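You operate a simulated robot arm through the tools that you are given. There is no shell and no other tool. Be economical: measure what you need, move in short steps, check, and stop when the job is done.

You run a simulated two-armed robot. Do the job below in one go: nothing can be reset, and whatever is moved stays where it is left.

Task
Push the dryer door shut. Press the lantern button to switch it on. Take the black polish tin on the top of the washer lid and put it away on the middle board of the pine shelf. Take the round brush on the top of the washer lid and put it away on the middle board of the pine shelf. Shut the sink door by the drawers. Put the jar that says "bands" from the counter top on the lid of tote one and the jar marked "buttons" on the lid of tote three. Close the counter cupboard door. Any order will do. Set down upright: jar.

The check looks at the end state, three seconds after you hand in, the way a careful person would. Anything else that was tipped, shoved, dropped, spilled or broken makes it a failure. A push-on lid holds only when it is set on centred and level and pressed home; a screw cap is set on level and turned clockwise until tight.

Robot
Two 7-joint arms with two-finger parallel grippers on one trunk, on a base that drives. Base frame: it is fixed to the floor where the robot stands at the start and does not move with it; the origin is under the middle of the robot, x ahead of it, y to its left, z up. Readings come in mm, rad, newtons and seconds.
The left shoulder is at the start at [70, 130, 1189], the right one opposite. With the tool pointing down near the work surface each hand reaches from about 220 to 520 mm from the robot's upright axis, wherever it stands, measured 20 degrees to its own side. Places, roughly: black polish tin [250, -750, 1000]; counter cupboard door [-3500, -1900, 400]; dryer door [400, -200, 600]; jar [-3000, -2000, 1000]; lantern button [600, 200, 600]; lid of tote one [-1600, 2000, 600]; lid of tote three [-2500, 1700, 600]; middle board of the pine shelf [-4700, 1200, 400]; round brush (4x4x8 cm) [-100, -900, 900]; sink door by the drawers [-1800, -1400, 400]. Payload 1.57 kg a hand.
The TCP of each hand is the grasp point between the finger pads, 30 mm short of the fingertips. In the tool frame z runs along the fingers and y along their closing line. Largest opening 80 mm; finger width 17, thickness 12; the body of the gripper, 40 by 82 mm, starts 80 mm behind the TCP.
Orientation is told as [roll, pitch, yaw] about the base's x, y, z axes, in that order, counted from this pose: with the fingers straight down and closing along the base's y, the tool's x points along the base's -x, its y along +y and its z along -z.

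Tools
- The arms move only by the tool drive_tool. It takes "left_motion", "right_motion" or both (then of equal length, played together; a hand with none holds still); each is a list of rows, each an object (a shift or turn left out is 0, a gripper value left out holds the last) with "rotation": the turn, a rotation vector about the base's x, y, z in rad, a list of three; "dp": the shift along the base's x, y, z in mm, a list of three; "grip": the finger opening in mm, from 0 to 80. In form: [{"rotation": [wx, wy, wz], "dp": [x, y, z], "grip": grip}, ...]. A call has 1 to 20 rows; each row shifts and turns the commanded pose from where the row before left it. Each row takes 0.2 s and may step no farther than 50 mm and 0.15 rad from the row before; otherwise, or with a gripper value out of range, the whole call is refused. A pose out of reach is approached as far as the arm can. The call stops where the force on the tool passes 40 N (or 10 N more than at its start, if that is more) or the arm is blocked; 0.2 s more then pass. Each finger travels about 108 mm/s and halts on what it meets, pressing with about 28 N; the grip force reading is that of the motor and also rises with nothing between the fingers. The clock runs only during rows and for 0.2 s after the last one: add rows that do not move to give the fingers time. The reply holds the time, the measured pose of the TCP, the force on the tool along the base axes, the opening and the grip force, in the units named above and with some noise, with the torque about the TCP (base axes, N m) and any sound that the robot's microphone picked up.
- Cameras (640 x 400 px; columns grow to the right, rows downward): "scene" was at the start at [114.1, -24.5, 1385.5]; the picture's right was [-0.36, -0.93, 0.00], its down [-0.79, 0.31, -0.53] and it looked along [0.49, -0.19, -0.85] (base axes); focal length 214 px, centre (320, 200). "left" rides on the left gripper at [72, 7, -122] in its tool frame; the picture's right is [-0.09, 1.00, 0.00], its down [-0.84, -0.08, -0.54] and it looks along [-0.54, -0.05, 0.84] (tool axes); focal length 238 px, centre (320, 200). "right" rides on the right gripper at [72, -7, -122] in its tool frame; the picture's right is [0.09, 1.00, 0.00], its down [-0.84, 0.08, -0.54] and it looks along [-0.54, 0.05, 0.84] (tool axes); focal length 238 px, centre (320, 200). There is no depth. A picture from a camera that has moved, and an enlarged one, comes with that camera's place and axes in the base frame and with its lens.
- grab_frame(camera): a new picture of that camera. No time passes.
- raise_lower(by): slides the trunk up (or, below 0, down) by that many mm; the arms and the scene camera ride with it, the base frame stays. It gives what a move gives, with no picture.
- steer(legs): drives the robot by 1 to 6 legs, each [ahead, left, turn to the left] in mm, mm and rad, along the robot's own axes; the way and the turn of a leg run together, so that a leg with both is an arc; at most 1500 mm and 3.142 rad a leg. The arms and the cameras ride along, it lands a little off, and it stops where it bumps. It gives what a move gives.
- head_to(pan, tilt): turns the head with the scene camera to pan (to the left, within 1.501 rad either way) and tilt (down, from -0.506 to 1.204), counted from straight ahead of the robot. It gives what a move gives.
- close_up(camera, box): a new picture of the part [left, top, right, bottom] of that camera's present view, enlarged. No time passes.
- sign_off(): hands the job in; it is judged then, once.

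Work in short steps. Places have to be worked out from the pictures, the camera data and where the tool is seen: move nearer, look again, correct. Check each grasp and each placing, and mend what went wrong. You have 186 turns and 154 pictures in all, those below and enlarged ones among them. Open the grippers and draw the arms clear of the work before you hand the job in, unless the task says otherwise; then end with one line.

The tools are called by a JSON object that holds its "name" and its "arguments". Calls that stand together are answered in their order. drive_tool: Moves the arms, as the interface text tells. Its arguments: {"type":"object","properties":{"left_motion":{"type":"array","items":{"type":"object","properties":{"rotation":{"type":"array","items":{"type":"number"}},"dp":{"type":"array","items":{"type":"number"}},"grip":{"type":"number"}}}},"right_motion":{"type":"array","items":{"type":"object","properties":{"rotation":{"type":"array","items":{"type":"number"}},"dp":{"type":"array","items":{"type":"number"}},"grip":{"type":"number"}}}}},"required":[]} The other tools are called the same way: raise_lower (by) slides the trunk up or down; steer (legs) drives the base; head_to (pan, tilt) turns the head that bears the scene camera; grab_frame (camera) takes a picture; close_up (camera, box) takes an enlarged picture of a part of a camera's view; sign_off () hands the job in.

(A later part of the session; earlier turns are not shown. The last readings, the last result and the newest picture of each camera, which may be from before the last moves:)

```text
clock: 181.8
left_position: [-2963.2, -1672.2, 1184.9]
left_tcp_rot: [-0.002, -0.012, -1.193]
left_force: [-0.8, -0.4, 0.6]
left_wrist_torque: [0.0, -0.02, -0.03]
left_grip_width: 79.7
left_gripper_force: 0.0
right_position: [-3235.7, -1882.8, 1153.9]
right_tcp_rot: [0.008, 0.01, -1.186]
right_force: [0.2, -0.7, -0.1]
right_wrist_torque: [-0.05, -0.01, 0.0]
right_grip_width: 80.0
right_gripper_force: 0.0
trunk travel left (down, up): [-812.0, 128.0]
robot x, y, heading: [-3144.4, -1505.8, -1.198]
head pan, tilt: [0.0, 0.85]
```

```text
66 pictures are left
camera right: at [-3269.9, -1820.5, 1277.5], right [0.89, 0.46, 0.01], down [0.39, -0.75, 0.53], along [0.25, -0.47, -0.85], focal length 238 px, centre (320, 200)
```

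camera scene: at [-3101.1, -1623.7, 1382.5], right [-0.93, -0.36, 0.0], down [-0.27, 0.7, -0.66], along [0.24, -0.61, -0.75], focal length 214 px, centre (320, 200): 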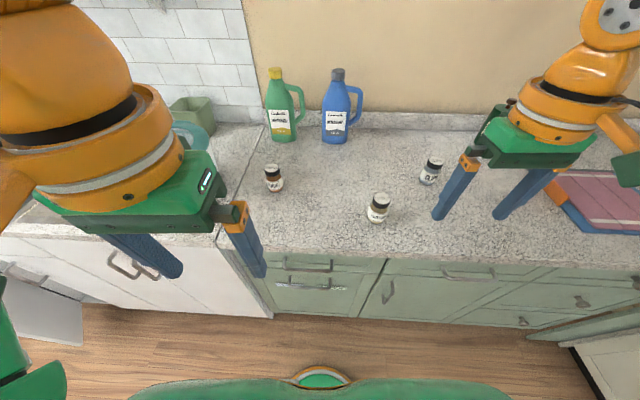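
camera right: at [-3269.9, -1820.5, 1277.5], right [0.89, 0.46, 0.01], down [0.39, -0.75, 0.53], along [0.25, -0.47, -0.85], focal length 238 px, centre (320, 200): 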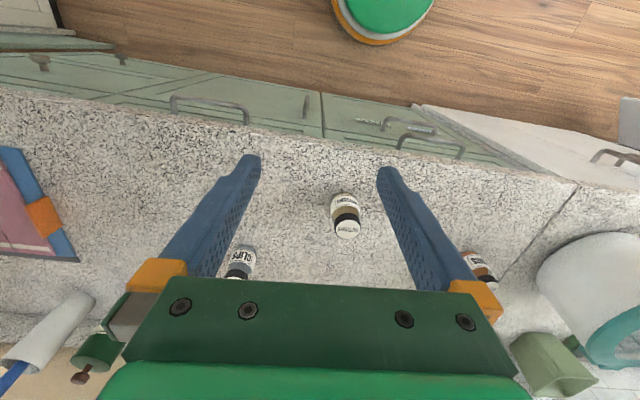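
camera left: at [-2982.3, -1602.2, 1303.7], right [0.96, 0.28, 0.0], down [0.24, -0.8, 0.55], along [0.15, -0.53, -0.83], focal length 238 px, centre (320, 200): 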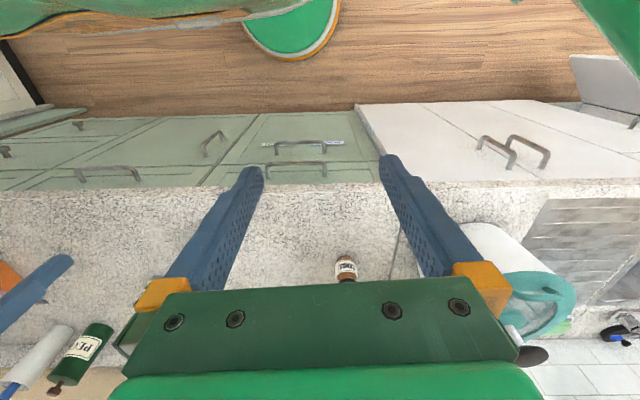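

The counter is at z of about 902. BUTTONS is near [-3116, -2013] and BANDS near [-2798, -2006], each about 70 mm tall and 40 mm wide. I drive closer, lower the trunk, and move the hands above the jars.

{"name": "steer", "arguments": {"legs": [[110, 0, 0]]}}

{"name": "raise_lower", "arguments": {"by": -100}}

{"name": "drive_tool", "arguments": {"left_motion": [{"dp": [20, -35, 0]}, {"dp": [20, -38, 0]}, {"dp": [20, -38, 0]}, {"dp": [20, -38, 0]}, {"dp": [20, -38, 0]}, {"dp": [20, -36, 0]}, {"dp": [0, 0, 0]}], "right_motion": [{"dp": [25, -8, 0]}, {"dp": [26, -8, 0]}, {"dp": [25, -8, 0]}, {"dp": [0, 0, 0]}, {"dp": [0, 0, 0]}, {"dp": [0, 0, 0]}, {"dp": [0, 0, 0]}]}}

{"name": "grab_frame", "arguments": {"camera": "left"}}

{"name": "grab_frame", "arguments": {"camera": "right"}}

```text
clock: 183.0
left_position: [-2925.5, -1769.2, 1184.6]
left_tcp_rot: [-0.003, -0.014, -1.192]
left_force: [0.1, 0.7, 0.4]
left_wrist_torque: [-0.03, -0.01, -0.03]
left_grip_width: 79.8
left_gripper_force: 0.0
right_position: [-3197.0, -1980.9, 1155.5]
right_tcp_rot: [0.006, 0.005, -1.183]
right_force: [0.5, -0.1, 1.6]
right_wrist_torque: [-0.01, 0.02, 0.0]
right_grip_width: 80.0
right_gripper_force: 0.1
trunk travel left (down, up): [-812.0, 128.0]
robot x, y, heading: [-3109.4, -1605.9, -1.2]
head pan, tilt: [0.0, 0.85]
```

```text
clock: 184.4
left_position: [-2923.2, -1773.3, 1083.8]
left_tcp_rot: [-0.001, -0.01, -1.191]
left_force: [0.7, 0.1, -0.9]
left_wrist_torque: [-0.01, -0.02, 0.01]
left_grip_width: 80.1
left_gripper_force: 0.0
right_position: [-3194.1, -1985.0, 1053.8]
right_tcp_rot: [0.006, 0.01, -1.184]
right_force: [-0.3, -0.4, 1.8]
right_wrist_torque: [0.0, -0.02, 0.03]
right_grip_width: 80.0
right_gripper_force: 0.0
trunk travel left (down, up): [-712.0, 228.0]
robot x, y, heading: [-3107.4, -1607.3, -1.201]
head pan, tilt: [0.0, 0.85]
```

```text
clock: 186.0
left_position: [-2827.6, -1959.9, 1080.0]
left_tcp_rot: [-0.001, -0.011, -1.192]
left_force: [-0.5, -0.1, 0.5]
left_wrist_torque: [0.01, 0.02, 0.01]
left_grip_width: 80.1
left_gripper_force: 0.1
left hand out of reach, approached as far as the arm can: row 5, 6
right_position: [-3121.1, -2009.2, 1053.5]
right_tcp_rot: [0.007, 0.008, -1.186]
right_force: [-0.1, 0.0, 0.7]
right_wrist_torque: [0.0, -0.01, 0.01]
right_grip_width: 80.2
right_gripper_force: 0.1
trunk travel left (down, up): [-712.0, 228.0]
robot x, y, heading: [-3108.0, -1608.2, -1.195]
head pan, tilt: [0.0, 0.85]
```

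```text
65 pictures are left
camera left: at [-2846.2, -1889.2, 1200.0], right [0.96, 0.28, 0.0], down [0.24, -0.8, 0.55], along [0.15, -0.53, -0.83], focal length 238 px, centre (320, 200)
```

left: 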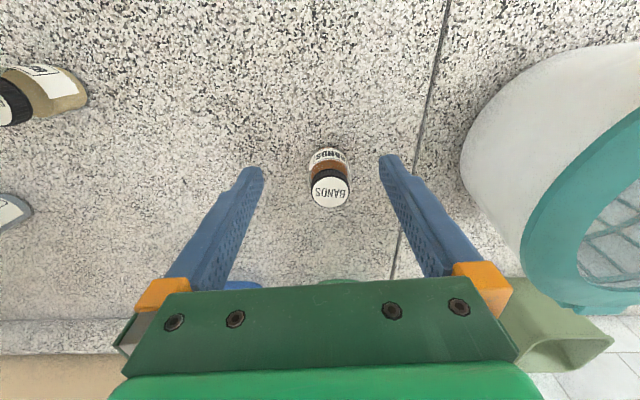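

```text
64 pictures are left
camera right: at [-3156.4, -1946.1, 1177.5], right [0.89, 0.46, 0.01], down [0.38, -0.75, 0.54], along [0.25, -0.47, -0.84], focal length 238 px, centre (320, 200)
```

right: 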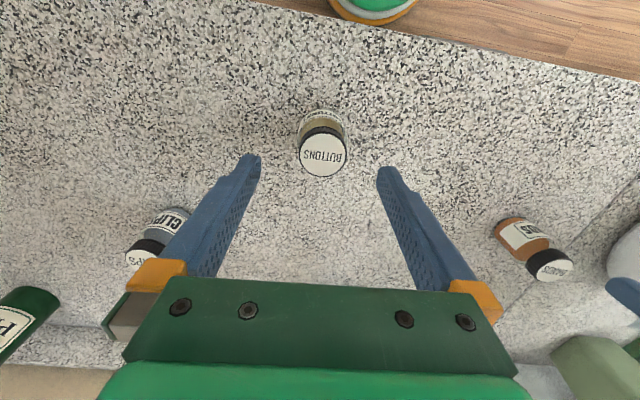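

BUTTONS is almost under the right hand and needs (5, -8). I lower the right hand around it and close.

{"name": "drive_tool", "arguments": {"right_motion": [{"dp": [5, -8, -30]}, {"dp": [0, 0, -35]}, {"dp": [0, 0, -30]}, {"dp": [0, 0, -19]}, {"grip": 25}, {"grip": 25}, {"grip": 25}]}}

{"name": "grab_frame", "arguments": {"camera": "right"}}

```text
clock: 187.6
left_position: [-2827.4, -1960.3, 1081.7]
left_tcp_rot: [-0.001, -0.01, -1.192]
left_force: [-0.3, -0.5, 0.5]
left_wrist_torque: [-0.01, 0.01, 0.0]
left_grip_width: 80.0
left_gripper_force: 0.0
right_position: [-3113.8, -2017.0, 939.8]
right_tcp_rot: [0.007, 0.01, -1.183]
right_force: [0.4, -0.1, -0.3]
right_wrist_torque: [-0.01, 0.03, -0.01]
right_grip_width: 49.1
right_gripper_force: 28.1
trunk travel left (down, up): [-712.0, 228.0]
robot x, y, heading: [-3108.5, -1604.2, -1.193]
head pan, tilt: [0.0, 0.85]
```

```text
63 pictures are left
camera right: at [-3148.9, -1953.9, 1063.0], right [0.89, 0.46, 0.01], down [0.39, -0.75, 0.53], along [0.25, -0.47, -0.85], focal length 238 px, centre (320, 200)
```

right: 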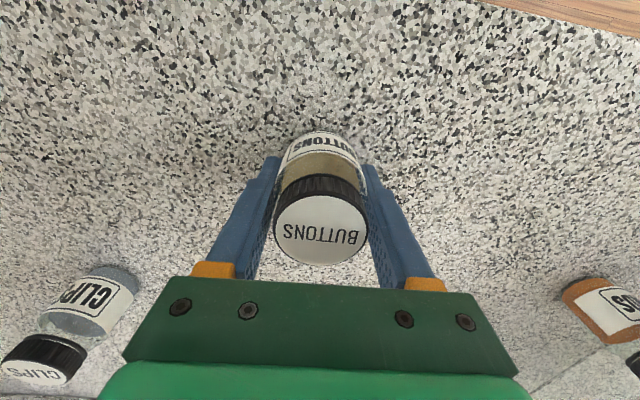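

BUTTONS is gripped at 49 mm. I lift it gently, then drive forward about 45 mm so the left hand can reach BANDS.

{"name": "drive_tool", "arguments": {"right_motion": [{"dp": [0, 0, 5]}, {"dp": [0, 0, 10]}, {"dp": [0, 0, 14]}, {"dp": [0, 0, 16]}, {"dp": [0, 0, 16]}, {"dp": [-3, 8, 16]}, {"dp": [-5, 14, 14]}, {"dp": [-7, 18, 10]}]}}

{"name": "steer", "arguments": {"legs": [[35, 15, 0]]}}

{"name": "drive_tool", "arguments": {"left_motion": [{"dp": [3, -9, -30]}, {"dp": [2, -8, -20]}, {"dp": [0, -3, 0]}]}}

{"name": "grab_frame", "arguments": {"camera": "left"}}

{"name": "grab_frame", "arguments": {"camera": "scene"}}

```text
clock: 189.4
left_position: [-2827.4, -1960.0, 1079.9]
left_tcp_rot: [-0.002, -0.01, -1.191]
left_force: [0.3, -0.6, -0.2]
left_wrist_torque: [-0.01, 0.04, 0.02]
left_grip_width: 80.0
left_gripper_force: 0.0
right_position: [-3130.4, -1975.9, 1040.1]
right_tcp_rot: [0.007, 0.01, -1.185]
right_force: [-0.2, -0.1, -1.8]
right_wrist_torque: [-0.03, 0.02, 0.01]
right_grip_width: 49.1
right_gripper_force: 27.5
trunk travel left (down, up): [-712.0, 228.0]
robot x, y, heading: [-3109.6, -1608.0, -1.2]
head pan, tilt: [0.0, 0.85]
```

```text
clock: 190.2
left_position: [-2804.2, -1983.5, 1082.7]
left_tcp_rot: [0.0, -0.016, -1.194]
left_force: [-1.3, 0.8, 0.5]
left_wrist_torque: [0.02, -0.04, 0.03]
left_grip_width: 79.9
left_gripper_force: 0.1
right_position: [-3107.3, -2000.5, 1042.2]
right_tcp_rot: [0.009, 0.006, -1.185]
right_force: [-0.9, 1.3, -1.7]
right_wrist_torque: [-0.04, -0.01, -0.01]
right_grip_width: 49.5
right_gripper_force: 28.1
trunk travel left (down, up): [-712.0, 228.0]
robot x, y, heading: [-3075.0, -1632.5, -1.2]
head pan, tilt: [0.0, 0.85]
```

```text
clock: 191.0
left_position: [-2794.7, -2006.9, 1028.2]
left_tcp_rot: [-0.003, -0.011, -1.192]
left_force: [-0.2, 0.5, -0.1]
left_wrist_torque: [0.01, -0.02, 0.01]
left_grip_width: 79.9
left_gripper_force: 0.1
right_position: [-3103.9, -2004.3, 1040.1]
right_tcp_rot: [0.007, 0.009, -1.185]
right_force: [-0.1, -0.3, -2.1]
right_wrist_torque: [0.02, -0.05, 0.02]
right_grip_width: 49.4
right_gripper_force: 28.2
trunk travel left (down, up): [-712.0, 228.0]
robot x, y, heading: [-3079.3, -1635.4, -1.199]
head pan, tilt: [0.0, 0.85]
```

```text
62 pictures are left
camera left: at [-2815.3, -1937.2, 1148.9], right [0.96, 0.28, 0.0], down [0.24, -0.8, 0.55], along [0.15, -0.53, -0.83], focal length 238 px, centre (320, 200)
```

left: 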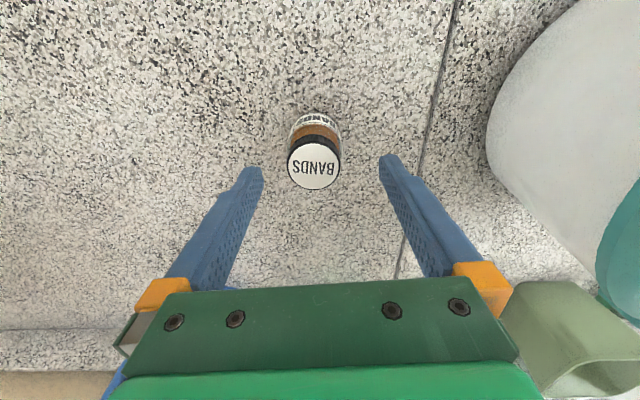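

```text
61 pictures are left
camera scene: at [-3034.8, -1753.0, 1282.4], right [-0.93, -0.36, 0.0], down [-0.27, 0.7, -0.66], along [0.24, -0.61, -0.75], focal length 214 px, centre (320, 200)
```

scene: 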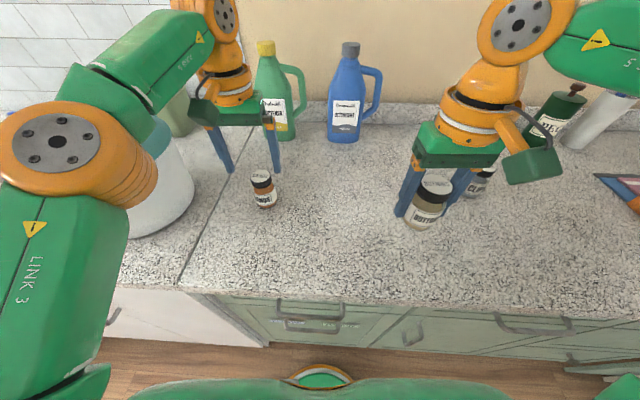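

BANDS needs (-1.5, -8). I lower the left hand around it and close.

{"name": "drive_tool", "arguments": {"left_motion": [{"dp": [-1.5, -8, -15]}, {"dp": [0, 0, -30]}, {"dp": [0, 0, -28]}, {"dp": [0, 0, -14]}, {"grip": 25}, {"grip": 25}, {"grip": 25}]}}

{"name": "grab_frame", "arguments": {"camera": "left"}}

```text
clock: 192.6
left_position: [-2797.2, -2014.1, 943.5]
left_tcp_rot: [-0.001, -0.01, -1.193]
left_force: [-0.6, -1.1, 1.1]
left_wrist_torque: [-0.06, -0.07, -0.04]
left_grip_width: 49.0
left_gripper_force: 27.7
right_position: [-3103.4, -2001.7, 1040.2]
right_tcp_rot: [0.008, 0.01, -1.184]
right_force: [0.4, -0.6, -0.7]
right_wrist_torque: [0.0, 0.0, 0.07]
right_grip_width: 49.3
right_gripper_force: 27.7
trunk travel left (down, up): [-712.0, 228.0]
robot x, y, heading: [-3080.5, -1634.0, -1.196]
head pan, tilt: [0.0, 0.85]
```

```text
60 pictures are left
camera left: at [-2816.6, -1945.0, 1063.0], right [0.96, 0.28, 0.0], down [0.24, -0.8, 0.55], along [0.15, -0.53, -0.83], focal length 238 px, centre (320, 200)
```

left: 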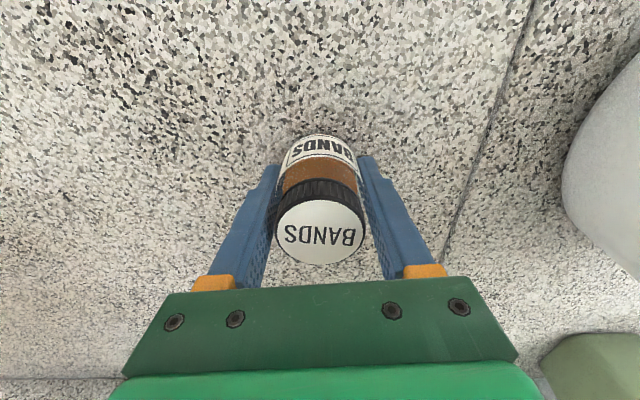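

BANDS is gripped at 49 mm. I lift, retract both hands, and back away from the counter.

{"name": "drive_tool", "arguments": {"left_motion": [{"dp": [0, 0, 5]}, {"dp": [0, 0, 10]}, {"dp": [0, 0, 14]}, {"dp": [0, 0, 16]}, {"dp": [0, 0, 16]}, {"dp": [0, 0, 16]}, {"dp": [-3, 8, 14]}, {"dp": [-6, 16, 10]}, {"dp": [-8, 20, 5]}, {"dp": [-8, 20, 5]}, {"dp": [-8, 20, 0]}, {"dp": [-6, 14, 0]}], "right_motion": [{"dp": [0, 0, 2]}, {"dp": [0, 0, 2]}, {"dp": [0, 0, 2]}, {"dp": [0, 0, 2]}, {"dp": [0, 0, 2]}, {"dp": [0, 0, 2]}, {"dp": [-3, 8, 2]}, {"dp": [-5, 12, 2]}, {"dp": [-5, 14, 2]}, {"dp": [-5, 14, 2]}, {"dp": [-4, 10, 0]}, {"dp": [0, 0, 0]}]}}

{"name": "steer", "arguments": {"legs": [[-450, 0, 0]]}}

{"name": "head_to", "arguments": {"pan": 0.9, "tilt": 0.6}}

{"name": "grab_frame", "arguments": {"camera": "scene"}}

```text
clock: 195.2
left_position: [-2836.5, -1916.8, 1053.4]
left_tcp_rot: [-0.001, -0.011, -1.193]
left_force: [0.3, 0.0, -1.1]
left_wrist_torque: [0.01, -0.01, 0.0]
left_grip_width: 48.7
left_gripper_force: 28.0
right_position: [-3126.0, -1944.1, 1060.5]
right_tcp_rot: [0.006, 0.011, -1.185]
right_force: [0.4, 0.1, -1.6]
right_wrist_torque: [0.02, 0.03, -0.02]
right_grip_width: 49.2
right_gripper_force: 28.0
trunk travel left (down, up): [-712.0, 228.0]
robot x, y, heading: [-3078.5, -1633.9, -1.202]
head pan, tilt: [0.0, 0.85]
```

```text
clock: 197.9
left_position: [-2999.6, -1499.7, 1052.7]
left_tcp_rot: [-0.001, -0.009, -1.193]
left_force: [0.4, -0.3, -2.4]
left_wrist_torque: [0.01, 0.06, 0.0]
left_grip_width: 48.8
left_gripper_force: 28.2
right_position: [-3287.9, -1527.6, 1060.6]
right_tcp_rot: [0.007, 0.01, -1.185]
right_force: [0.0, -0.4, -1.3]
right_wrist_torque: [-0.01, 0.0, 0.0]
right_grip_width: 49.5
right_gripper_force: 28.0
trunk travel left (down, up): [-712.0, 228.0]
robot x, y, heading: [-3246.1, -1215.6, -1.2]
head pan, tilt: [0.0, 0.85]
```

```text
clock: 199.2
left_position: [-2999.6, -1499.6, 1054.2]
left_tcp_rot: [-0.002, -0.009, -1.191]
left_force: [0.2, 0.0, -1.7]
left_wrist_torque: [-0.03, -0.02, 0.02]
left_grip_width: 48.7
left_gripper_force: 28.2
right_position: [-3288.3, -1528.0, 1059.5]
right_tcp_rot: [0.006, 0.01, -1.183]
right_force: [-0.3, -0.1, -1.6]
right_wrist_torque: [0.0, 0.01, 0.03]
right_grip_width: 49.3
right_gripper_force: 28.0
trunk travel left (down, up): [-712.0, 228.0]
robot x, y, heading: [-3245.4, -1215.4, -1.196]
head pan, tilt: [0.901, 0.6]
```

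```text
59 pictures are left
camera scene: at [-3141.6, -1287.9, 1303.3], right [-0.29, -0.96, 0.0], down [-0.54, 0.17, -0.82], along [0.79, -0.24, -0.57], focal length 214 px, centre (320, 200)
```

scene: 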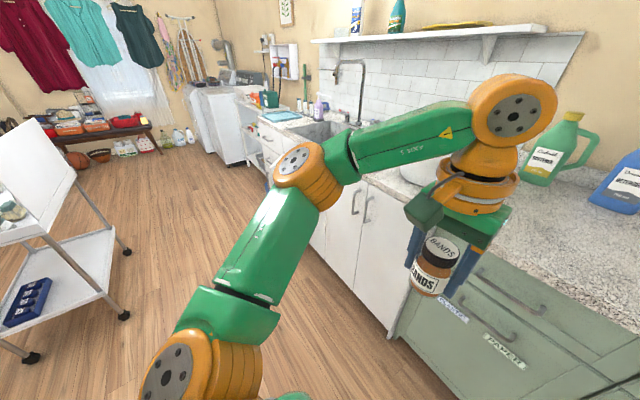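

The cart sits at x -2300 to -1550, so I go around its far side. I rotate toward the totes, then drive diagonally in two legs.

{"name": "steer", "arguments": {"legs": [[0, 0, 3.016], [900, -640, 0], [800, -580, 0]]}}

{"name": "head_to", "arguments": {"pan": -0.2, "tilt": 0.5}}

{"name": "grab_frame", "arguments": {"camera": "scene"}}

```text
clock: 216.6
left_position: [-2726.5, 1049.4, 1054.4]
left_tcp_rot: [-0.002, -0.01, 1.836]
left_force: [-0.3, -0.6, -1.8]
left_wrist_torque: [-0.04, 0.0, -0.01]
left_grip_width: 48.9
left_gripper_force: 27.5
right_position: [-2437.9, 1045.6, 1060.7]
right_tcp_rot: [0.007, 0.009, 1.847]
right_force: [-0.5, 0.9, -1.3]
right_wrist_torque: [0.02, -0.01, 0.01]
right_grip_width: 48.8
right_gripper_force: 27.9
trunk travel left (down, up): [-712.0, 228.0]
robot x, y, heading: [-2515.7, 739.4, 1.832]
head pan, tilt: [0.901, 0.6]
```

```text
clock: 218.0
left_position: [-2727.5, 1051.1, 1054.5]
left_tcp_rot: [-0.003, -0.012, 1.836]
left_force: [0.4, 0.0, -1.7]
left_wrist_torque: [-0.01, 0.01, 0.01]
left_grip_width: 48.6
left_gripper_force: 28.1
right_position: [-2437.4, 1045.1, 1060.8]
right_tcp_rot: [0.007, 0.011, 1.846]
right_force: [0.6, 0.6, -1.1]
right_wrist_torque: [-0.01, 0.0, 0.02]
right_grip_width: 49.0
right_gripper_force: 28.2
trunk travel left (down, up): [-712.0, 228.0]
robot x, y, heading: [-2512.4, 740.0, 1.831]
head pan, tilt: [-0.201, 0.499]
```

```text
58 pictures are left
camera scene: at [-2535.0, 880.5, 1312.4], right [1.0, 0.06, 0.0], down [0.03, -0.48, -0.88], along [-0.05, 0.88, -0.48], focal length 214 px, centre (320, 200)
```

scene: 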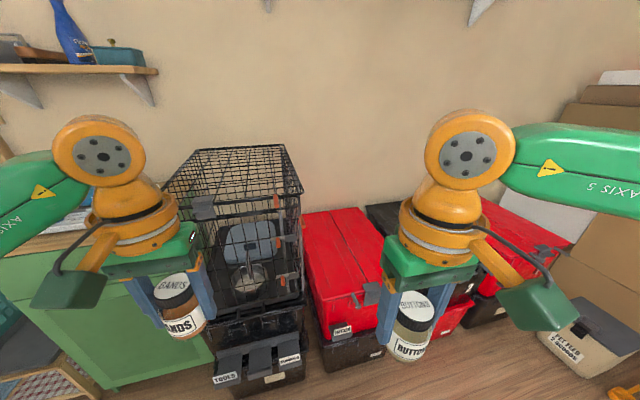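

The red tote ahead with a seam in its lid should be number three, and a tall wire cage stands left of it. I tuck the left hand back, lower the trunk, and approach for a closer look.

{"name": "drive_tool", "arguments": {"left_motion": [{"dp": [1, -14, 0]}, {"dp": [2, -22, 0]}, {"dp": [2, -26, 0]}, {"dp": [2, -26, 0]}, {"dp": [2, -26, 0]}, {"dp": [1, -22, 0]}]}}

{"name": "raise_lower", "arguments": {"by": -300}}

{"name": "steer", "arguments": {"legs": [[300, -141, 0]]}}

{"name": "head_to", "arguments": {"pan": -0.2, "tilt": 0.75}}

{"name": "grab_frame", "arguments": {"camera": "scene"}}

{"name": "grab_frame", "arguments": {"camera": "right"}}

```text
clock: 219.4
left_position: [-2717.5, 912.5, 1054.7]
left_tcp_rot: [0.0, -0.01, 1.839]
left_force: [-0.7, 0.6, -0.9]
left_wrist_torque: [0.01, 0.0, -0.01]
left_grip_width: 48.4
left_gripper_force: 28.2
right_position: [-2438.2, 1046.1, 1059.9]
right_tcp_rot: [0.007, 0.01, 1.845]
right_force: [-0.4, 0.0, -1.4]
right_wrist_torque: [0.01, 0.0, -0.02]
right_grip_width: 48.9
right_gripper_force: 28.1
trunk travel left (down, up): [-712.0, 228.0]
robot x, y, heading: [-2517.8, 741.5, 1.832]
head pan, tilt: [-0.201, 0.499]
```

```text
clock: 222.4
left_position: [-2717.7, 913.5, 755.5]
left_tcp_rot: [-0.001, -0.011, 1.836]
left_force: [0.1, 0.7, -1.5]
left_wrist_torque: [0.0, -0.01, 0.02]
left_grip_width: 48.4
left_gripper_force: 28.2
right_position: [-2437.7, 1045.4, 760.3]
right_tcp_rot: [0.007, 0.011, 1.847]
right_force: [0.1, 0.2, -2.1]
right_wrist_torque: [0.01, -0.02, -0.01]
right_grip_width: 48.9
right_gripper_force: 28.0
trunk travel left (down, up): [-412.0, 528.0]
robot x, y, heading: [-2515.3, 740.0, 1.833]
head pan, tilt: [-0.201, 0.499]
```

```text
clock: 224.5
left_position: [-2659.1, 1236.6, 754.9]
left_tcp_rot: [-0.002, -0.01, 1.843]
left_force: [0.2, 0.7, -1.3]
left_wrist_torque: [0.0, -0.01, 0.03]
left_grip_width: 48.7
left_gripper_force: 28.1
right_position: [-2379.1, 1369.0, 760.2]
right_tcp_rot: [0.008, 0.01, 1.85]
right_force: [0.0, 0.8, -1.7]
right_wrist_torque: [-0.02, 0.05, 0.0]
right_grip_width: 48.8
right_gripper_force: 27.2
trunk travel left (down, up): [-412.0, 528.0]
robot x, y, heading: [-2455.9, 1061.4, 1.837]
head pan, tilt: [-0.201, 0.499]
```

```text
clock: 225.3
left_position: [-2658.6, 1236.6, 754.3]
left_tcp_rot: [-0.002, -0.01, 1.841]
left_force: [0.2, -0.6, -1.3]
left_wrist_torque: [0.0, 0.02, -0.01]
left_grip_width: 48.8
left_gripper_force: 28.3
right_position: [-2379.2, 1369.5, 760.6]
right_tcp_rot: [0.006, 0.011, 1.849]
right_force: [1.0, -0.3, -2.1]
right_wrist_torque: [0.03, -0.01, -0.02]
right_grip_width: 48.7
right_gripper_force: 27.9
trunk travel left (down, up): [-412.0, 528.0]
robot x, y, heading: [-2456.3, 1065.6, 1.839]
head pan, tilt: [-0.201, 0.75]
```

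```text
57 pictures are left
camera scene: at [-2476.0, 1195.6, 990.5], right [1.0, 0.06, 0.0], down [0.04, -0.68, -0.73], along [-0.05, 0.73, -0.68], focal length 214 px, centre (320, 200)
```

scene: 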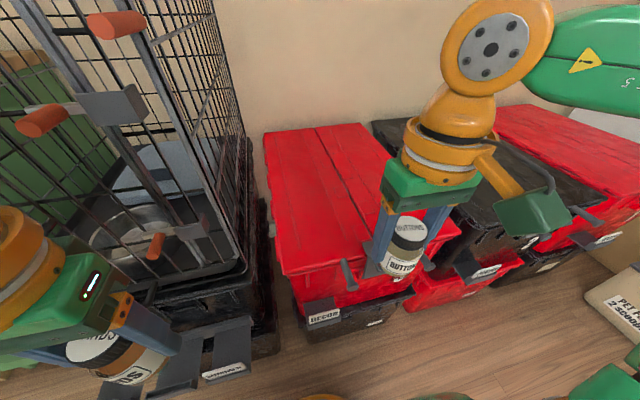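

```text
56 pictures are left
camera right: at [-2354.3, 1303.0, 884.0], right [-0.93, -0.36, 0.01], down [-0.3, 0.79, 0.53], along [-0.2, 0.5, -0.85], focal length 238 px, centre (320, 200)
```

right: 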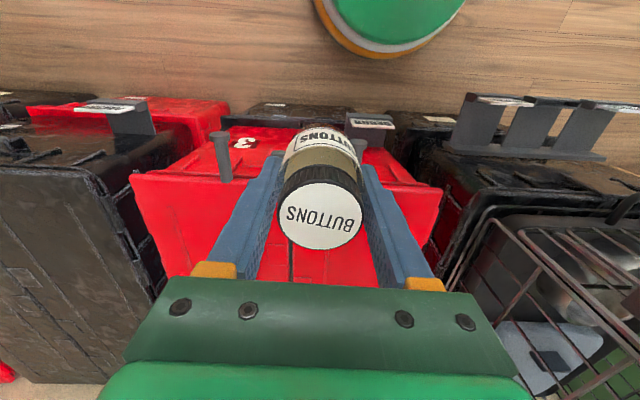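

The "3" is on this red tote's front and its lid is at z of about 660. I'll aim for the middle of the right lid panel and move the base 40 mm ahead and 60 mm right.

{"name": "steer", "arguments": {"legs": [[40, -60, 0]]}}

{"name": "drive_tool", "arguments": {"right_motion": [{"dp": [-3, 14, 0]}, {"dp": [-4, 18, 0]}, {"dp": [-5, 22, 0]}, {"dp": [-5, 22, 0]}, {"dp": [-5, 22, 0]}, {"dp": [-4, 18, 0]}, {"dp": [-3, 12, 0]}]}}

{"name": "grab_frame", "arguments": {"camera": "right"}}

{"name": "grab_frame", "arguments": {"camera": "scene"}}

```text
clock: 226.3
left_position: [-2611.4, 1290.6, 754.6]
left_tcp_rot: [-0.002, -0.011, 1.843]
left_force: [-0.1, -0.1, -1.7]
left_wrist_torque: [-0.03, 0.01, -0.03]
left_grip_width: 48.4
left_gripper_force: 28.1
right_position: [-2331.3, 1424.0, 759.9]
right_tcp_rot: [0.007, 0.01, 1.85]
right_force: [-0.3, 0.6, -2.0]
right_wrist_torque: [-0.05, -0.01, 0.01]
right_grip_width: 48.5
right_gripper_force: 28.0
trunk travel left (down, up): [-412.0, 528.0]
robot x, y, heading: [-2410.4, 1120.0, 1.835]
head pan, tilt: [-0.201, 0.75]
```

```text
clock: 227.9
left_position: [-2610.2, 1290.9, 752.7]
left_tcp_rot: [-0.002, -0.01, 1.841]
left_force: [-0.4, 0.5, -0.9]
left_wrist_torque: [0.0, 0.0, -0.02]
left_grip_width: 48.8
left_gripper_force: 28.0
right_position: [-2339.9, 1536.4, 748.8]
right_tcp_rot: [0.007, 0.01, 1.848]
right_force: [0.6, 0.5, -1.2]
right_wrist_torque: [0.02, -0.03, 0.0]
right_grip_width: 48.7
right_gripper_force: 27.9
right hand out of reach, approached as far as the arm can: row 5, 6, 7
trunk travel left (down, up): [-412.0, 528.0]
robot x, y, heading: [-2407.4, 1117.4, 1.841]
head pan, tilt: [-0.201, 0.75]
```

```text
55 pictures are left
camera right: at [-2315.1, 1471.0, 872.7], right [-0.93, -0.36, 0.01], down [-0.3, 0.79, 0.53], along [-0.2, 0.5, -0.85], focal length 238 px, centre (320, 200)
```

right: 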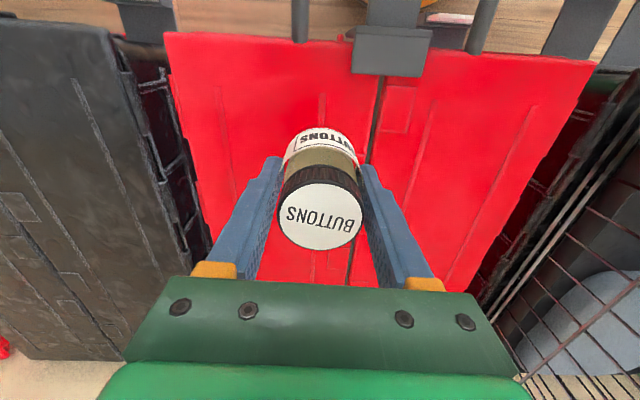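

```text
54 pictures are left
camera scene: at [-2428.3, 1249.9, 990.4], right [1.0, 0.06, 0.0], down [0.04, -0.68, -0.73], along [-0.05, 0.73, -0.68], focal length 214 px, centre (320, 200)
```

scene: 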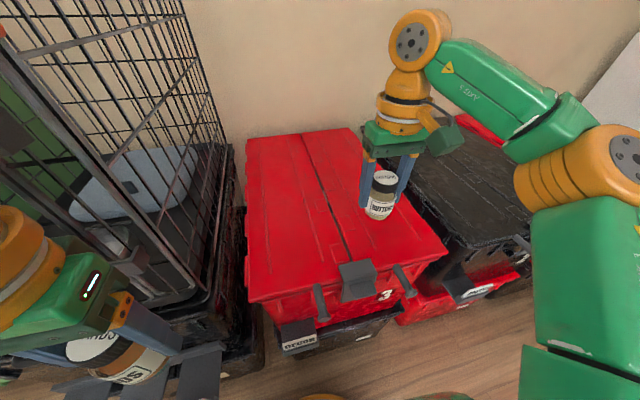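

BUTTONS hangs over the right lid panel, clear of the seam and edges. I lower it in small steps until contact.

{"name": "drive_tool", "arguments": {"right_motion": [{"dp": [0, 0, -12]}, {"dp": [0, 0, -12]}, {"dp": [0, 0, -8]}, {"dp": [0, 0, -4]}, {"dp": [0, 0, -4]}, {"dp": [0, 0, -4]}, {"dp": [0, 0, -4]}, {"dp": [0, 0, -4]}, {"dp": [0, 0, -4]}, {"dp": [0, 0, -4]}]}}

{"name": "close_up", "arguments": {"camera": "scene", "box": [310, 110, 450, 250]}}

```text
clock: 230.1
left_position: [-2610.5, 1290.3, 754.6]
left_tcp_rot: [-0.002, -0.011, 1.84]
left_force: [-0.8, -0.2, -1.5]
left_wrist_torque: [0.01, 0.0, 0.01]
left_grip_width: 48.5
left_gripper_force: 28.1
right_position: [-2340.7, 1536.3, 689.1]
right_tcp_rot: [0.009, 0.01, 1.85]
right_force: [0.4, -1.4, -2.1]
right_wrist_torque: [0.01, 0.02, -0.02]
right_grip_width: 48.6
right_gripper_force: 28.2
trunk travel left (down, up): [-412.0, 528.0]
robot x, y, heading: [-2410.8, 1116.0, 1.835]
head pan, tilt: [-0.201, 0.75]
```

```text
2.86 times, centred on (380, 180) of scene
camera zoom: at [-2428.3, 1249.7, 990.4], right [1.0, 0.06, 0.0], down [0.04, -0.68, -0.73], along [-0.05, 0.73, -0.68], focal length 613 px, centre (149, 257)
```

zoom: 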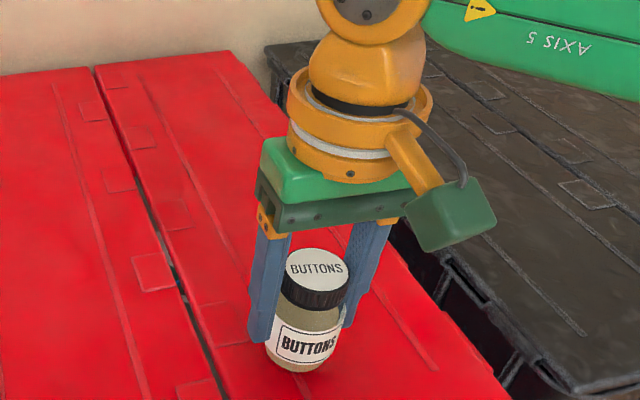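

There is still a gap and no contact. I continue down in 4 mm steps.

{"name": "drive_tool", "arguments": {"right_motion": [{"dp": [0, 0, -4]}, {"dp": [0, 0, -4]}, {"dp": [0, 0, -4]}, {"dp": [0, 0, -4]}, {"dp": [0, 0, -4]}, {"dp": [0, 0, -4]}, {"dp": [0, 0, -3]}, {"dp": [0, 0, -3]}, {"dp": [0, 0, -3]}, {"dp": [0, 0, -3]}, {"dp": [0, 0, -3]}, {"dp": [0, 0, -3]}]}}

{"name": "close_up", "arguments": {"camera": "scene", "box": [310, 110, 450, 250]}}

```text
clock: 231.7
left_position: [-2609.8, 1286.4, 754.8]
left_tcp_rot: [-0.005, -0.017, 1.842]
left_force: [0.2, -0.1, -1.4]
left_wrist_torque: [0.02, 0.02, 0.0]
left_grip_width: 48.5
left_gripper_force: 27.8
right_position: [-2341.4, 1534.6, 668.8]
right_tcp_rot: [0.006, -0.004, 1.849]
right_force: [3.3, -4.5, 23.9]
right_wrist_torque: [-0.66, -0.62, 0.0]
right_grip_width: 48.5
right_gripper_force: 28.2
trunk travel left (down, up): [-412.0, 528.0]
robot x, y, heading: [-2412.2, 1120.0, 1.833]
head pan, tilt: [-0.201, 0.75]
stopped in row 7 (right hand): the force on the tool passed its limit at 46 N (the readings are from after the stop); the commanded pose is now the measured one
```

```text
2.86 times, centred on (380, 180) of scene
camera zoom: at [-2428.4, 1244.1, 991.3], right [1.0, 0.06, 0.0], down [0.04, -0.68, -0.74], along [-0.05, 0.73, -0.68], focal length 613 px, centre (149, 257)
```

zoom: 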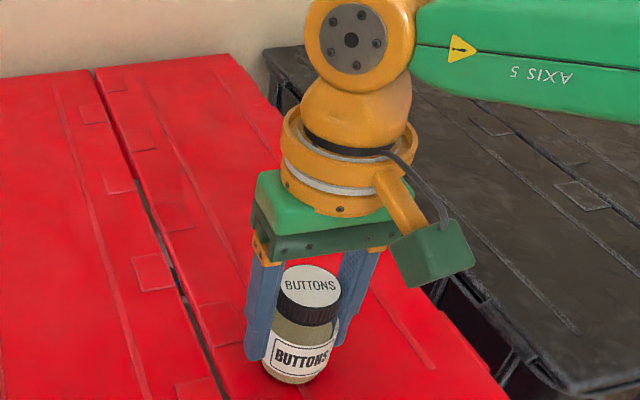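

Contact at TCP z of 669. I ease up 1 mm, open slowly, and check that it stands.

{"name": "drive_tool", "arguments": {"right_motion": [{"dp": [0, 0, 1]}, {"grip": 54}, {"grip": 64}, {"grip": 76}, {"dp": [0, 0, 0]}, {"dp": [0, 0, 8]}, {"dp": [0, 0, 20]}, {"dp": [0, 0, 30]}, {"dp": [0, 0, 30]}]}}

{"name": "close_up", "arguments": {"camera": "scene", "box": [290, 110, 450, 290]}}

{"name": "grab_frame", "arguments": {"camera": "right"}}

```text
clock: 233.7
left_position: [-2611.3, 1290.8, 754.2]
left_tcp_rot: [-0.002, -0.012, 1.841]
left_force: [0.6, -0.5, -1.4]
left_wrist_torque: [-0.02, 0.03, 0.01]
left_grip_width: 48.5
left_gripper_force: 27.5
right_position: [-2338.0, 1537.6, 753.1]
right_tcp_rot: [0.008, 0.004, 1.847]
right_force: [0.3, 0.6, 0.7]
right_wrist_torque: [-0.04, 0.03, 0.0]
right_grip_width: 76.0
right_gripper_force: 0.1
trunk travel left (down, up): [-412.0, 528.0]
robot x, y, heading: [-2410.5, 1118.3, 1.838]
head pan, tilt: [-0.201, 0.75]
```

```text
2.22 times, centred on (370, 200) of scene
camera zoom: at [-2428.2, 1250.1, 990.3], right [1.0, 0.06, 0.0], down [0.04, -0.68, -0.73], along [-0.05, 0.73, -0.68], focal length 477 px, centre (209, 200)
```

zoom: 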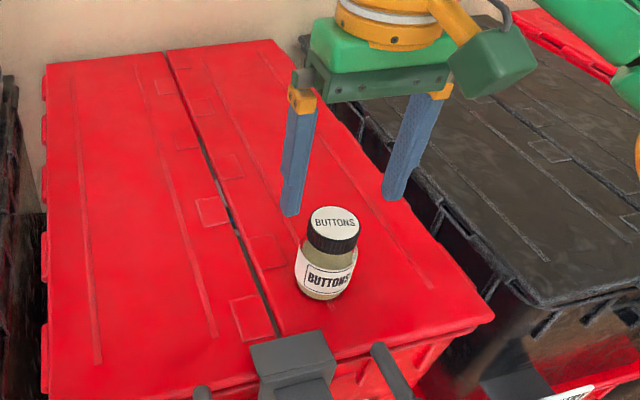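

```text
50 pictures are left
camera right: at [-2313.8, 1470.4, 876.0], right [-0.93, -0.36, 0.01], down [-0.3, 0.79, 0.54], along [-0.2, 0.5, -0.84], focal length 238 px, centre (320, 200)
```

right: 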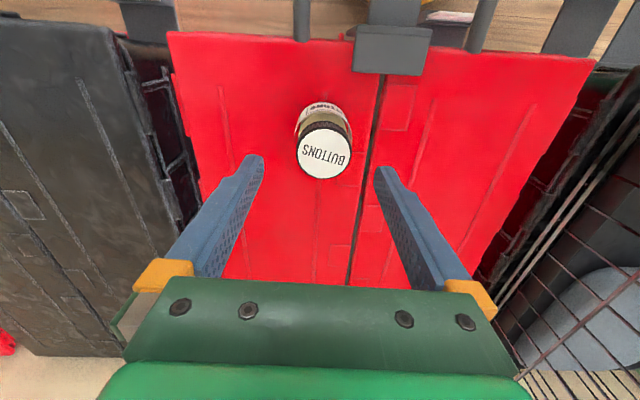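

BUTTONS stands upright on tote three. I retract the right hand, back off, and move right toward tote one.

{"name": "drive_tool", "arguments": {"right_motion": [{"dp": [4, -14, 10]}, {"dp": [5, -22, 10]}, {"dp": [6, -26, 0]}, {"dp": [6, -26, 0]}, {"dp": [5, -22, 0]}]}}

{"name": "steer", "arguments": {"legs": [[-220, 0, 0], [0, -650, 0]]}}

{"name": "head_to", "arguments": {"pan": -0.1, "tilt": 0.65}}

{"name": "grab_frame", "arguments": {"camera": "scene"}}

```text
clock: 234.9
left_position: [-2610.8, 1290.0, 754.2]
left_tcp_rot: [-0.001, -0.01, 1.841]
left_force: [0.5, 0.5, -2.3]
left_wrist_torque: [0.0, 0.06, 0.0]
left_grip_width: 48.3
left_gripper_force: 28.2
right_position: [-2313.8, 1426.9, 774.7]
right_tcp_rot: [0.007, 0.003, 1.848]
right_force: [0.1, 0.1, 0.5]
right_wrist_torque: [0.03, -0.01, -0.01]
right_grip_width: 75.9
right_gripper_force: 0.1
trunk travel left (down, up): [-412.0, 528.0]
robot x, y, heading: [-2411.4, 1119.6, 1.835]
head pan, tilt: [-0.201, 0.75]
```

```text
clock: 239.8
left_position: [-1930.0, 1247.6, 755.4]
left_tcp_rot: [-0.001, -0.011, 1.846]
left_force: [0.5, -0.3, -1.7]
left_wrist_torque: [-0.01, -0.02, 0.03]
left_grip_width: 48.4
left_gripper_force: 28.2
right_position: [-1633.7, 1385.2, 773.8]
right_tcp_rot: [0.006, 0.003, 1.854]
right_force: [-0.3, 0.0, -0.6]
right_wrist_torque: [0.01, -0.04, 0.0]
right_grip_width: 76.0
right_gripper_force: 0.1
trunk travel left (down, up): [-412.0, 528.0]
robot x, y, heading: [-1729.2, 1080.1, 1.842]
head pan, tilt: [-0.201, 0.75]
```

```text
clock: 240.4
left_position: [-1930.0, 1247.9, 753.6]
left_tcp_rot: [-0.002, -0.011, 1.847]
left_force: [0.2, 1.0, -1.5]
left_wrist_torque: [-0.01, 0.0, 0.03]
left_grip_width: 48.5
left_gripper_force: 27.8
right_position: [-1634.9, 1385.8, 774.2]
right_tcp_rot: [0.007, 0.003, 1.855]
right_force: [1.0, -0.2, -0.1]
right_wrist_torque: [-0.03, -0.02, 0.0]
right_grip_width: 76.0
right_gripper_force: 0.0
trunk travel left (down, up): [-412.0, 528.0]
robot x, y, heading: [-1725.4, 1076.5, 1.841]
head pan, tilt: [-0.099, 0.649]
```

```text
49 pictures are left
camera scene: at [-1755.7, 1210.7, 999.0], right [0.99, 0.17, 0.0], down [0.1, -0.6, -0.8], along [-0.13, 0.78, -0.61], focal length 214 px, centre (320, 200)
```

scene: 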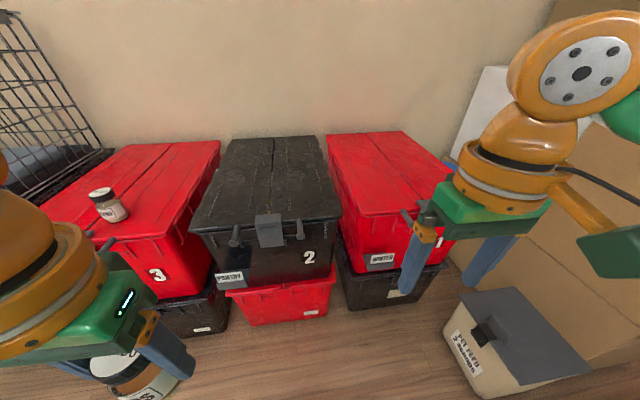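

Tote one, with a "1" on its front, is the red one at right; the feed bin blocks its right side. I'll turn about 0.4 rad to the right and approach so the left hand reaches its left lid panel.

{"name": "drive_tool", "arguments": {"right_motion": [{"dp": [4, -15, 0]}, {"dp": [6, -22, 0]}, {"dp": [6, -21, 0]}]}}

{"name": "steer", "arguments": {"legs": [[0, 0, -0.4], [255, -92, 0]]}}

{"name": "head_to", "arguments": {"pan": 0.1, "tilt": 0.7}}

{"name": "grab_frame", "arguments": {"camera": "scene"}}

{"name": "grab_frame", "arguments": {"camera": "left"}}

```text
clock: 241.2
left_position: [-1929.4, 1246.9, 753.6]
left_tcp_rot: [0.0, -0.01, 1.847]
left_force: [-0.1, 1.0, -1.6]
left_wrist_torque: [0.03, 0.0, 0.03]
left_grip_width: 48.3
left_gripper_force: 28.0
right_position: [-1616.8, 1328.6, 773.8]
right_tcp_rot: [0.007, 0.001, 1.855]
right_force: [0.2, -0.8, -0.3]
right_wrist_torque: [0.02, -0.04, 0.01]
right_grip_width: 75.9
right_gripper_force: 0.1
trunk travel left (down, up): [-412.0, 528.0]
robot x, y, heading: [-1730.9, 1076.6, 1.835]
head pan, tilt: [-0.099, 0.649]
```

```text
clock: 244.3
left_position: [-1721.1, 1551.6, 754.8]
left_tcp_rot: [-0.002, -0.01, 1.448]
left_force: [-0.8, 0.4, -1.2]
left_wrist_torque: [-0.03, 0.0, -0.03]
left_grip_width: 48.7
left_gripper_force: 28.5
right_position: [-1402.5, 1503.4, 774.7]
right_tcp_rot: [0.006, 0.002, 1.454]
right_force: [-0.6, -0.1, 0.4]
right_wrist_torque: [0.01, -0.02, 0.0]
right_grip_width: 76.1
right_gripper_force: 0.1
trunk travel left (down, up): [-412.0, 528.0]
robot x, y, heading: [-1601.3, 1313.1, 1.444]
head pan, tilt: [-0.099, 0.649]
```

```text
clock: 245.1
left_position: [-1721.7, 1551.8, 754.7]
left_tcp_rot: [-0.002, -0.01, 1.446]
left_force: [-1.1, 1.0, -2.1]
left_wrist_torque: [-0.05, 0.01, -0.01]
left_grip_width: 48.2
left_gripper_force: 27.9
right_position: [-1403.0, 1503.1, 774.6]
right_tcp_rot: [0.007, 0.001, 1.455]
right_force: [0.0, 0.3, -0.2]
right_wrist_torque: [0.0, -0.02, 0.01]
right_grip_width: 75.8
right_gripper_force: 0.0
trunk travel left (down, up): [-412.0, 528.0]
robot x, y, heading: [-1598.9, 1312.7, 1.443]
head pan, tilt: [0.099, 0.7]
```

```text
48 pictures are left
camera scene: at [-1593.6, 1449.5, 994.7], right [1.0, -0.03, 0.0], down [-0.02, -0.64, -0.76], along [0.02, 0.76, -0.64], focal length 214 px, centre (320, 200)
```

scene: 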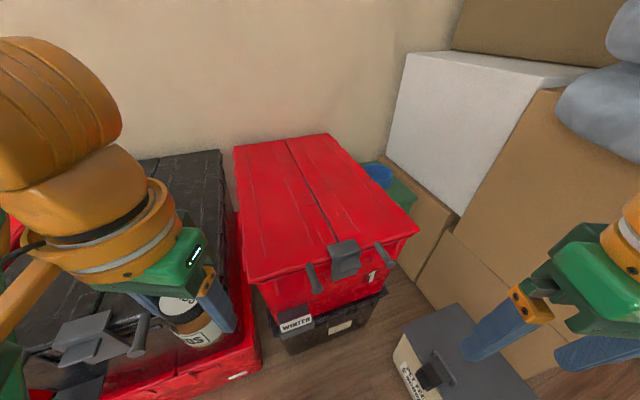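

```text
47 pictures are left
camera left: at [-1736.2, 1479.4, 873.9], right [-0.98, 0.21, 0.0], down [0.18, 0.82, 0.55], along [0.12, 0.54, -0.83], focal length 238 px, centre (320, 200)
```

left: 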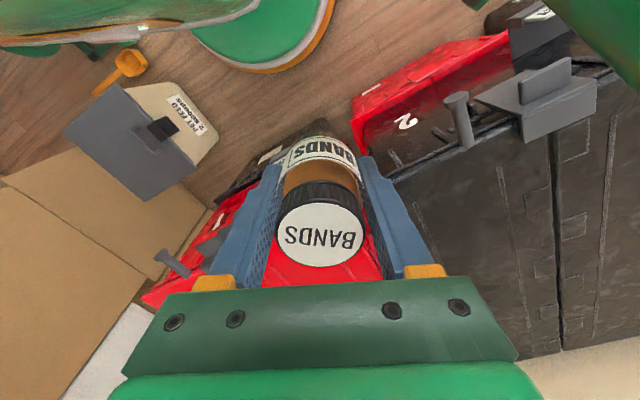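

The left lid panel's centre is near [-1664, 1791]. I drive 60 mm ahead and bring the left hand over it.

{"name": "steer", "arguments": {"legs": [[60, 0, 0]]}}

{"name": "drive_tool", "arguments": {"left_motion": [{"dp": [4, 14, 0]}, {"dp": [6, 22, 0]}, {"dp": [8, 28, 0]}, {"dp": [8, 28, 0]}, {"dp": [8, 28, 0]}, {"dp": [8, 28, 0]}, {"dp": [6, 20, 0]}, {"dp": [2, 10, 0]}]}}

{"name": "grab_frame", "arguments": {"camera": "left"}}

{"name": "grab_frame", "arguments": {"camera": "scene"}}

```text
clock: 246.0
left_position: [-1715.1, 1611.2, 754.5]
left_tcp_rot: [-0.001, -0.01, 1.448]
left_force: [-0.1, -0.5, -2.2]
left_wrist_torque: [0.03, -0.03, -0.02]
left_grip_width: 48.5
left_gripper_force: 27.9
right_position: [-1396.3, 1563.6, 773.8]
right_tcp_rot: [0.006, 0.003, 1.454]
right_force: [-0.6, 0.5, -0.7]
right_wrist_torque: [0.0, -0.03, 0.02]
right_grip_width: 75.9
right_gripper_force: 0.1
trunk travel left (down, up): [-412.0, 528.0]
robot x, y, heading: [-1593.7, 1372.4, 1.443]
head pan, tilt: [0.099, 0.7]
```

```text
clock: 247.8
left_position: [-1663.9, 1789.0, 754.2]
left_tcp_rot: [-0.002, -0.011, 1.447]
left_force: [0.4, -0.4, -1.8]
left_wrist_torque: [0.01, -0.01, -0.03]
left_grip_width: 48.5
left_gripper_force: 27.7
right_position: [-1395.1, 1563.2, 774.5]
right_tcp_rot: [0.007, 0.002, 1.453]
right_force: [1.1, 0.2, 0.4]
right_wrist_torque: [-0.03, -0.01, 0.01]
right_grip_width: 75.9
right_gripper_force: 0.0
trunk travel left (down, up): [-412.0, 528.0]
robot x, y, heading: [-1593.2, 1370.2, 1.438]
head pan, tilt: [0.099, 0.7]
```

```text
46 pictures are left
camera left: at [-1678.2, 1717.1, 873.6], right [-0.98, 0.21, 0.0], down [0.18, 0.82, 0.55], along [0.12, 0.54, -0.83], focal length 238 px, centre (320, 200)
```

left: 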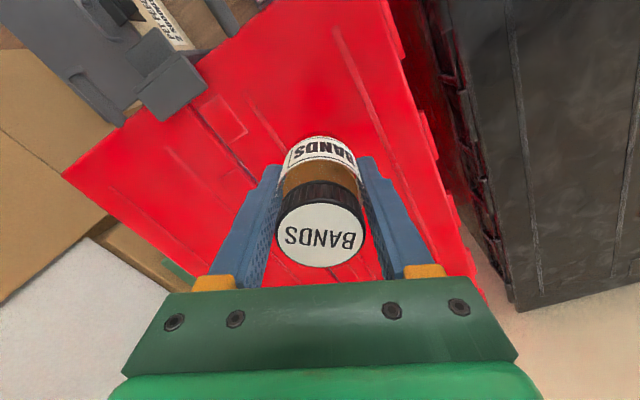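

```text
45 pictures are left
camera scene: at [-1585.7, 1509.3, 994.7], right [1.0, -0.03, 0.0], down [-0.02, -0.64, -0.76], along [0.02, 0.76, -0.64], focal length 214 px, centre (320, 200)
```

scene: 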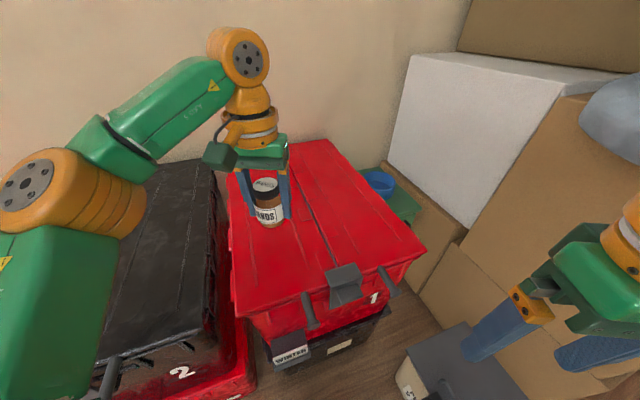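

BANDS is over the left panel of lid one, clear of seam and edge. I lower it to contact.

{"name": "drive_tool", "arguments": {"left_motion": [{"dp": [0, 0, -15]}, {"dp": [0, 0, -20]}, {"dp": [0, 0, -20]}, {"dp": [0, 0, -10]}, {"dp": [0, 0, -4]}, {"dp": [0, 0, -3]}, {"dp": [0, 0, -3]}, {"dp": [0, 0, -3]}, {"dp": [0, 0, -3]}, {"dp": [0, 0, -3]}, {"dp": [0, 0, -3]}, {"dp": [0, 0, -3]}]}}

{"name": "close_up", "arguments": {"camera": "scene", "box": [200, 100, 360, 260]}}

```text
clock: 250.4
left_position: [-1663.9, 1787.8, 666.3]
left_tcp_rot: [-0.002, -0.014, 1.448]
left_force: [-2.0, 5.1, 16.1]
left_wrist_torque: [-0.03, -0.1, -0.03]
left_grip_width: 48.7
left_gripper_force: 27.7
right_position: [-1395.0, 1561.8, 774.3]
right_tcp_rot: [0.008, 0.0, 1.453]
right_force: [0.5, 1.0, 0.2]
right_wrist_torque: [-0.02, 0.01, -0.02]
right_grip_width: 75.7
right_gripper_force: 0.1
trunk travel left (down, up): [-412.0, 528.0]
robot x, y, heading: [-1591.9, 1377.4, 1.442]
head pan, tilt: [0.099, 0.7]
```

```text
2.50 times, centred on (280, 180) of scene
camera zoom: at [-1585.3, 1506.8, 995.5], right [1.0, -0.03, 0.0], down [-0.02, -0.64, -0.77], along [0.02, 0.77, -0.64], focal length 536 px, centre (420, 250)
```

zoom: 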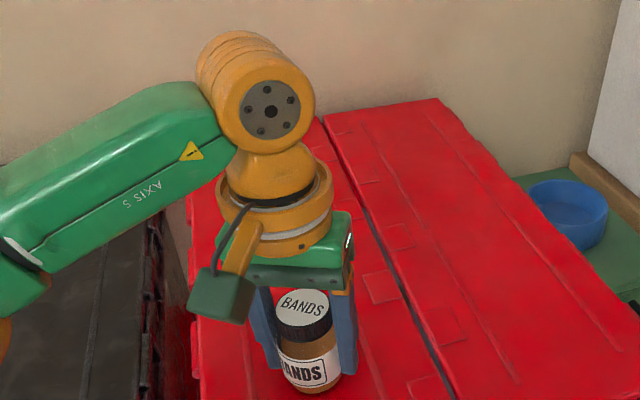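

Contact at 16 N and level. I release gently and lift clear.

{"name": "drive_tool", "arguments": {"left_motion": [{"dp": [0, 0, 1]}, {"grip": 54}, {"grip": 64}, {"grip": 76}, {"dp": [0, 0, 0]}, {"dp": [0, 0, 8]}, {"dp": [0, 0, 20]}, {"dp": [0, 0, 30]}, {"dp": [0, 0, 30]}]}}

{"name": "close_up", "arguments": {"camera": "scene", "box": [200, 100, 360, 300]}}

```text
clock: 252.4
left_position: [-1663.9, 1787.6, 753.8]
left_tcp_rot: [-0.002, -0.01, 1.448]
left_force: [-0.1, 0.0, 0.2]
left_wrist_torque: [-0.03, 0.0, 0.01]
left_grip_width: 75.9
left_gripper_force: 0.0
right_position: [-1394.3, 1562.4, 774.4]
right_tcp_rot: [0.008, 0.001, 1.454]
right_force: [-0.4, 0.1, 0.4]
right_wrist_torque: [-0.01, 0.0, 0.03]
right_grip_width: 75.8
right_gripper_force: 0.0
trunk travel left (down, up): [-412.0, 528.0]
robot x, y, heading: [-1596.2, 1375.3, 1.442]
head pan, tilt: [0.099, 0.7]
```

```text
2.00 times, centred on (280, 200) of scene
camera zoom: at [-1585.5, 1508.4, 994.8], right [1.0, -0.03, 0.0], down [-0.02, -0.64, -0.77], along [0.02, 0.76, -0.64], focal length 429 px, centre (400, 200)
```

zoom: 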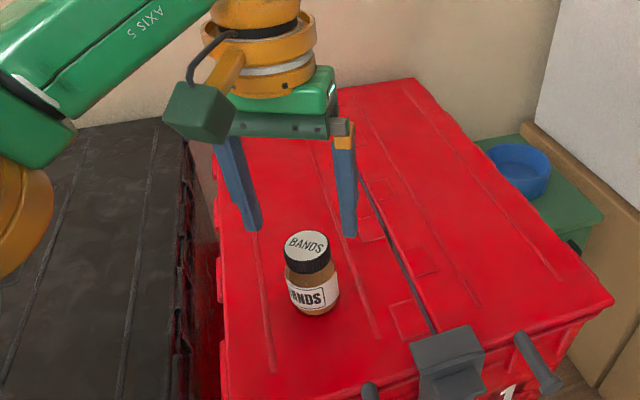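

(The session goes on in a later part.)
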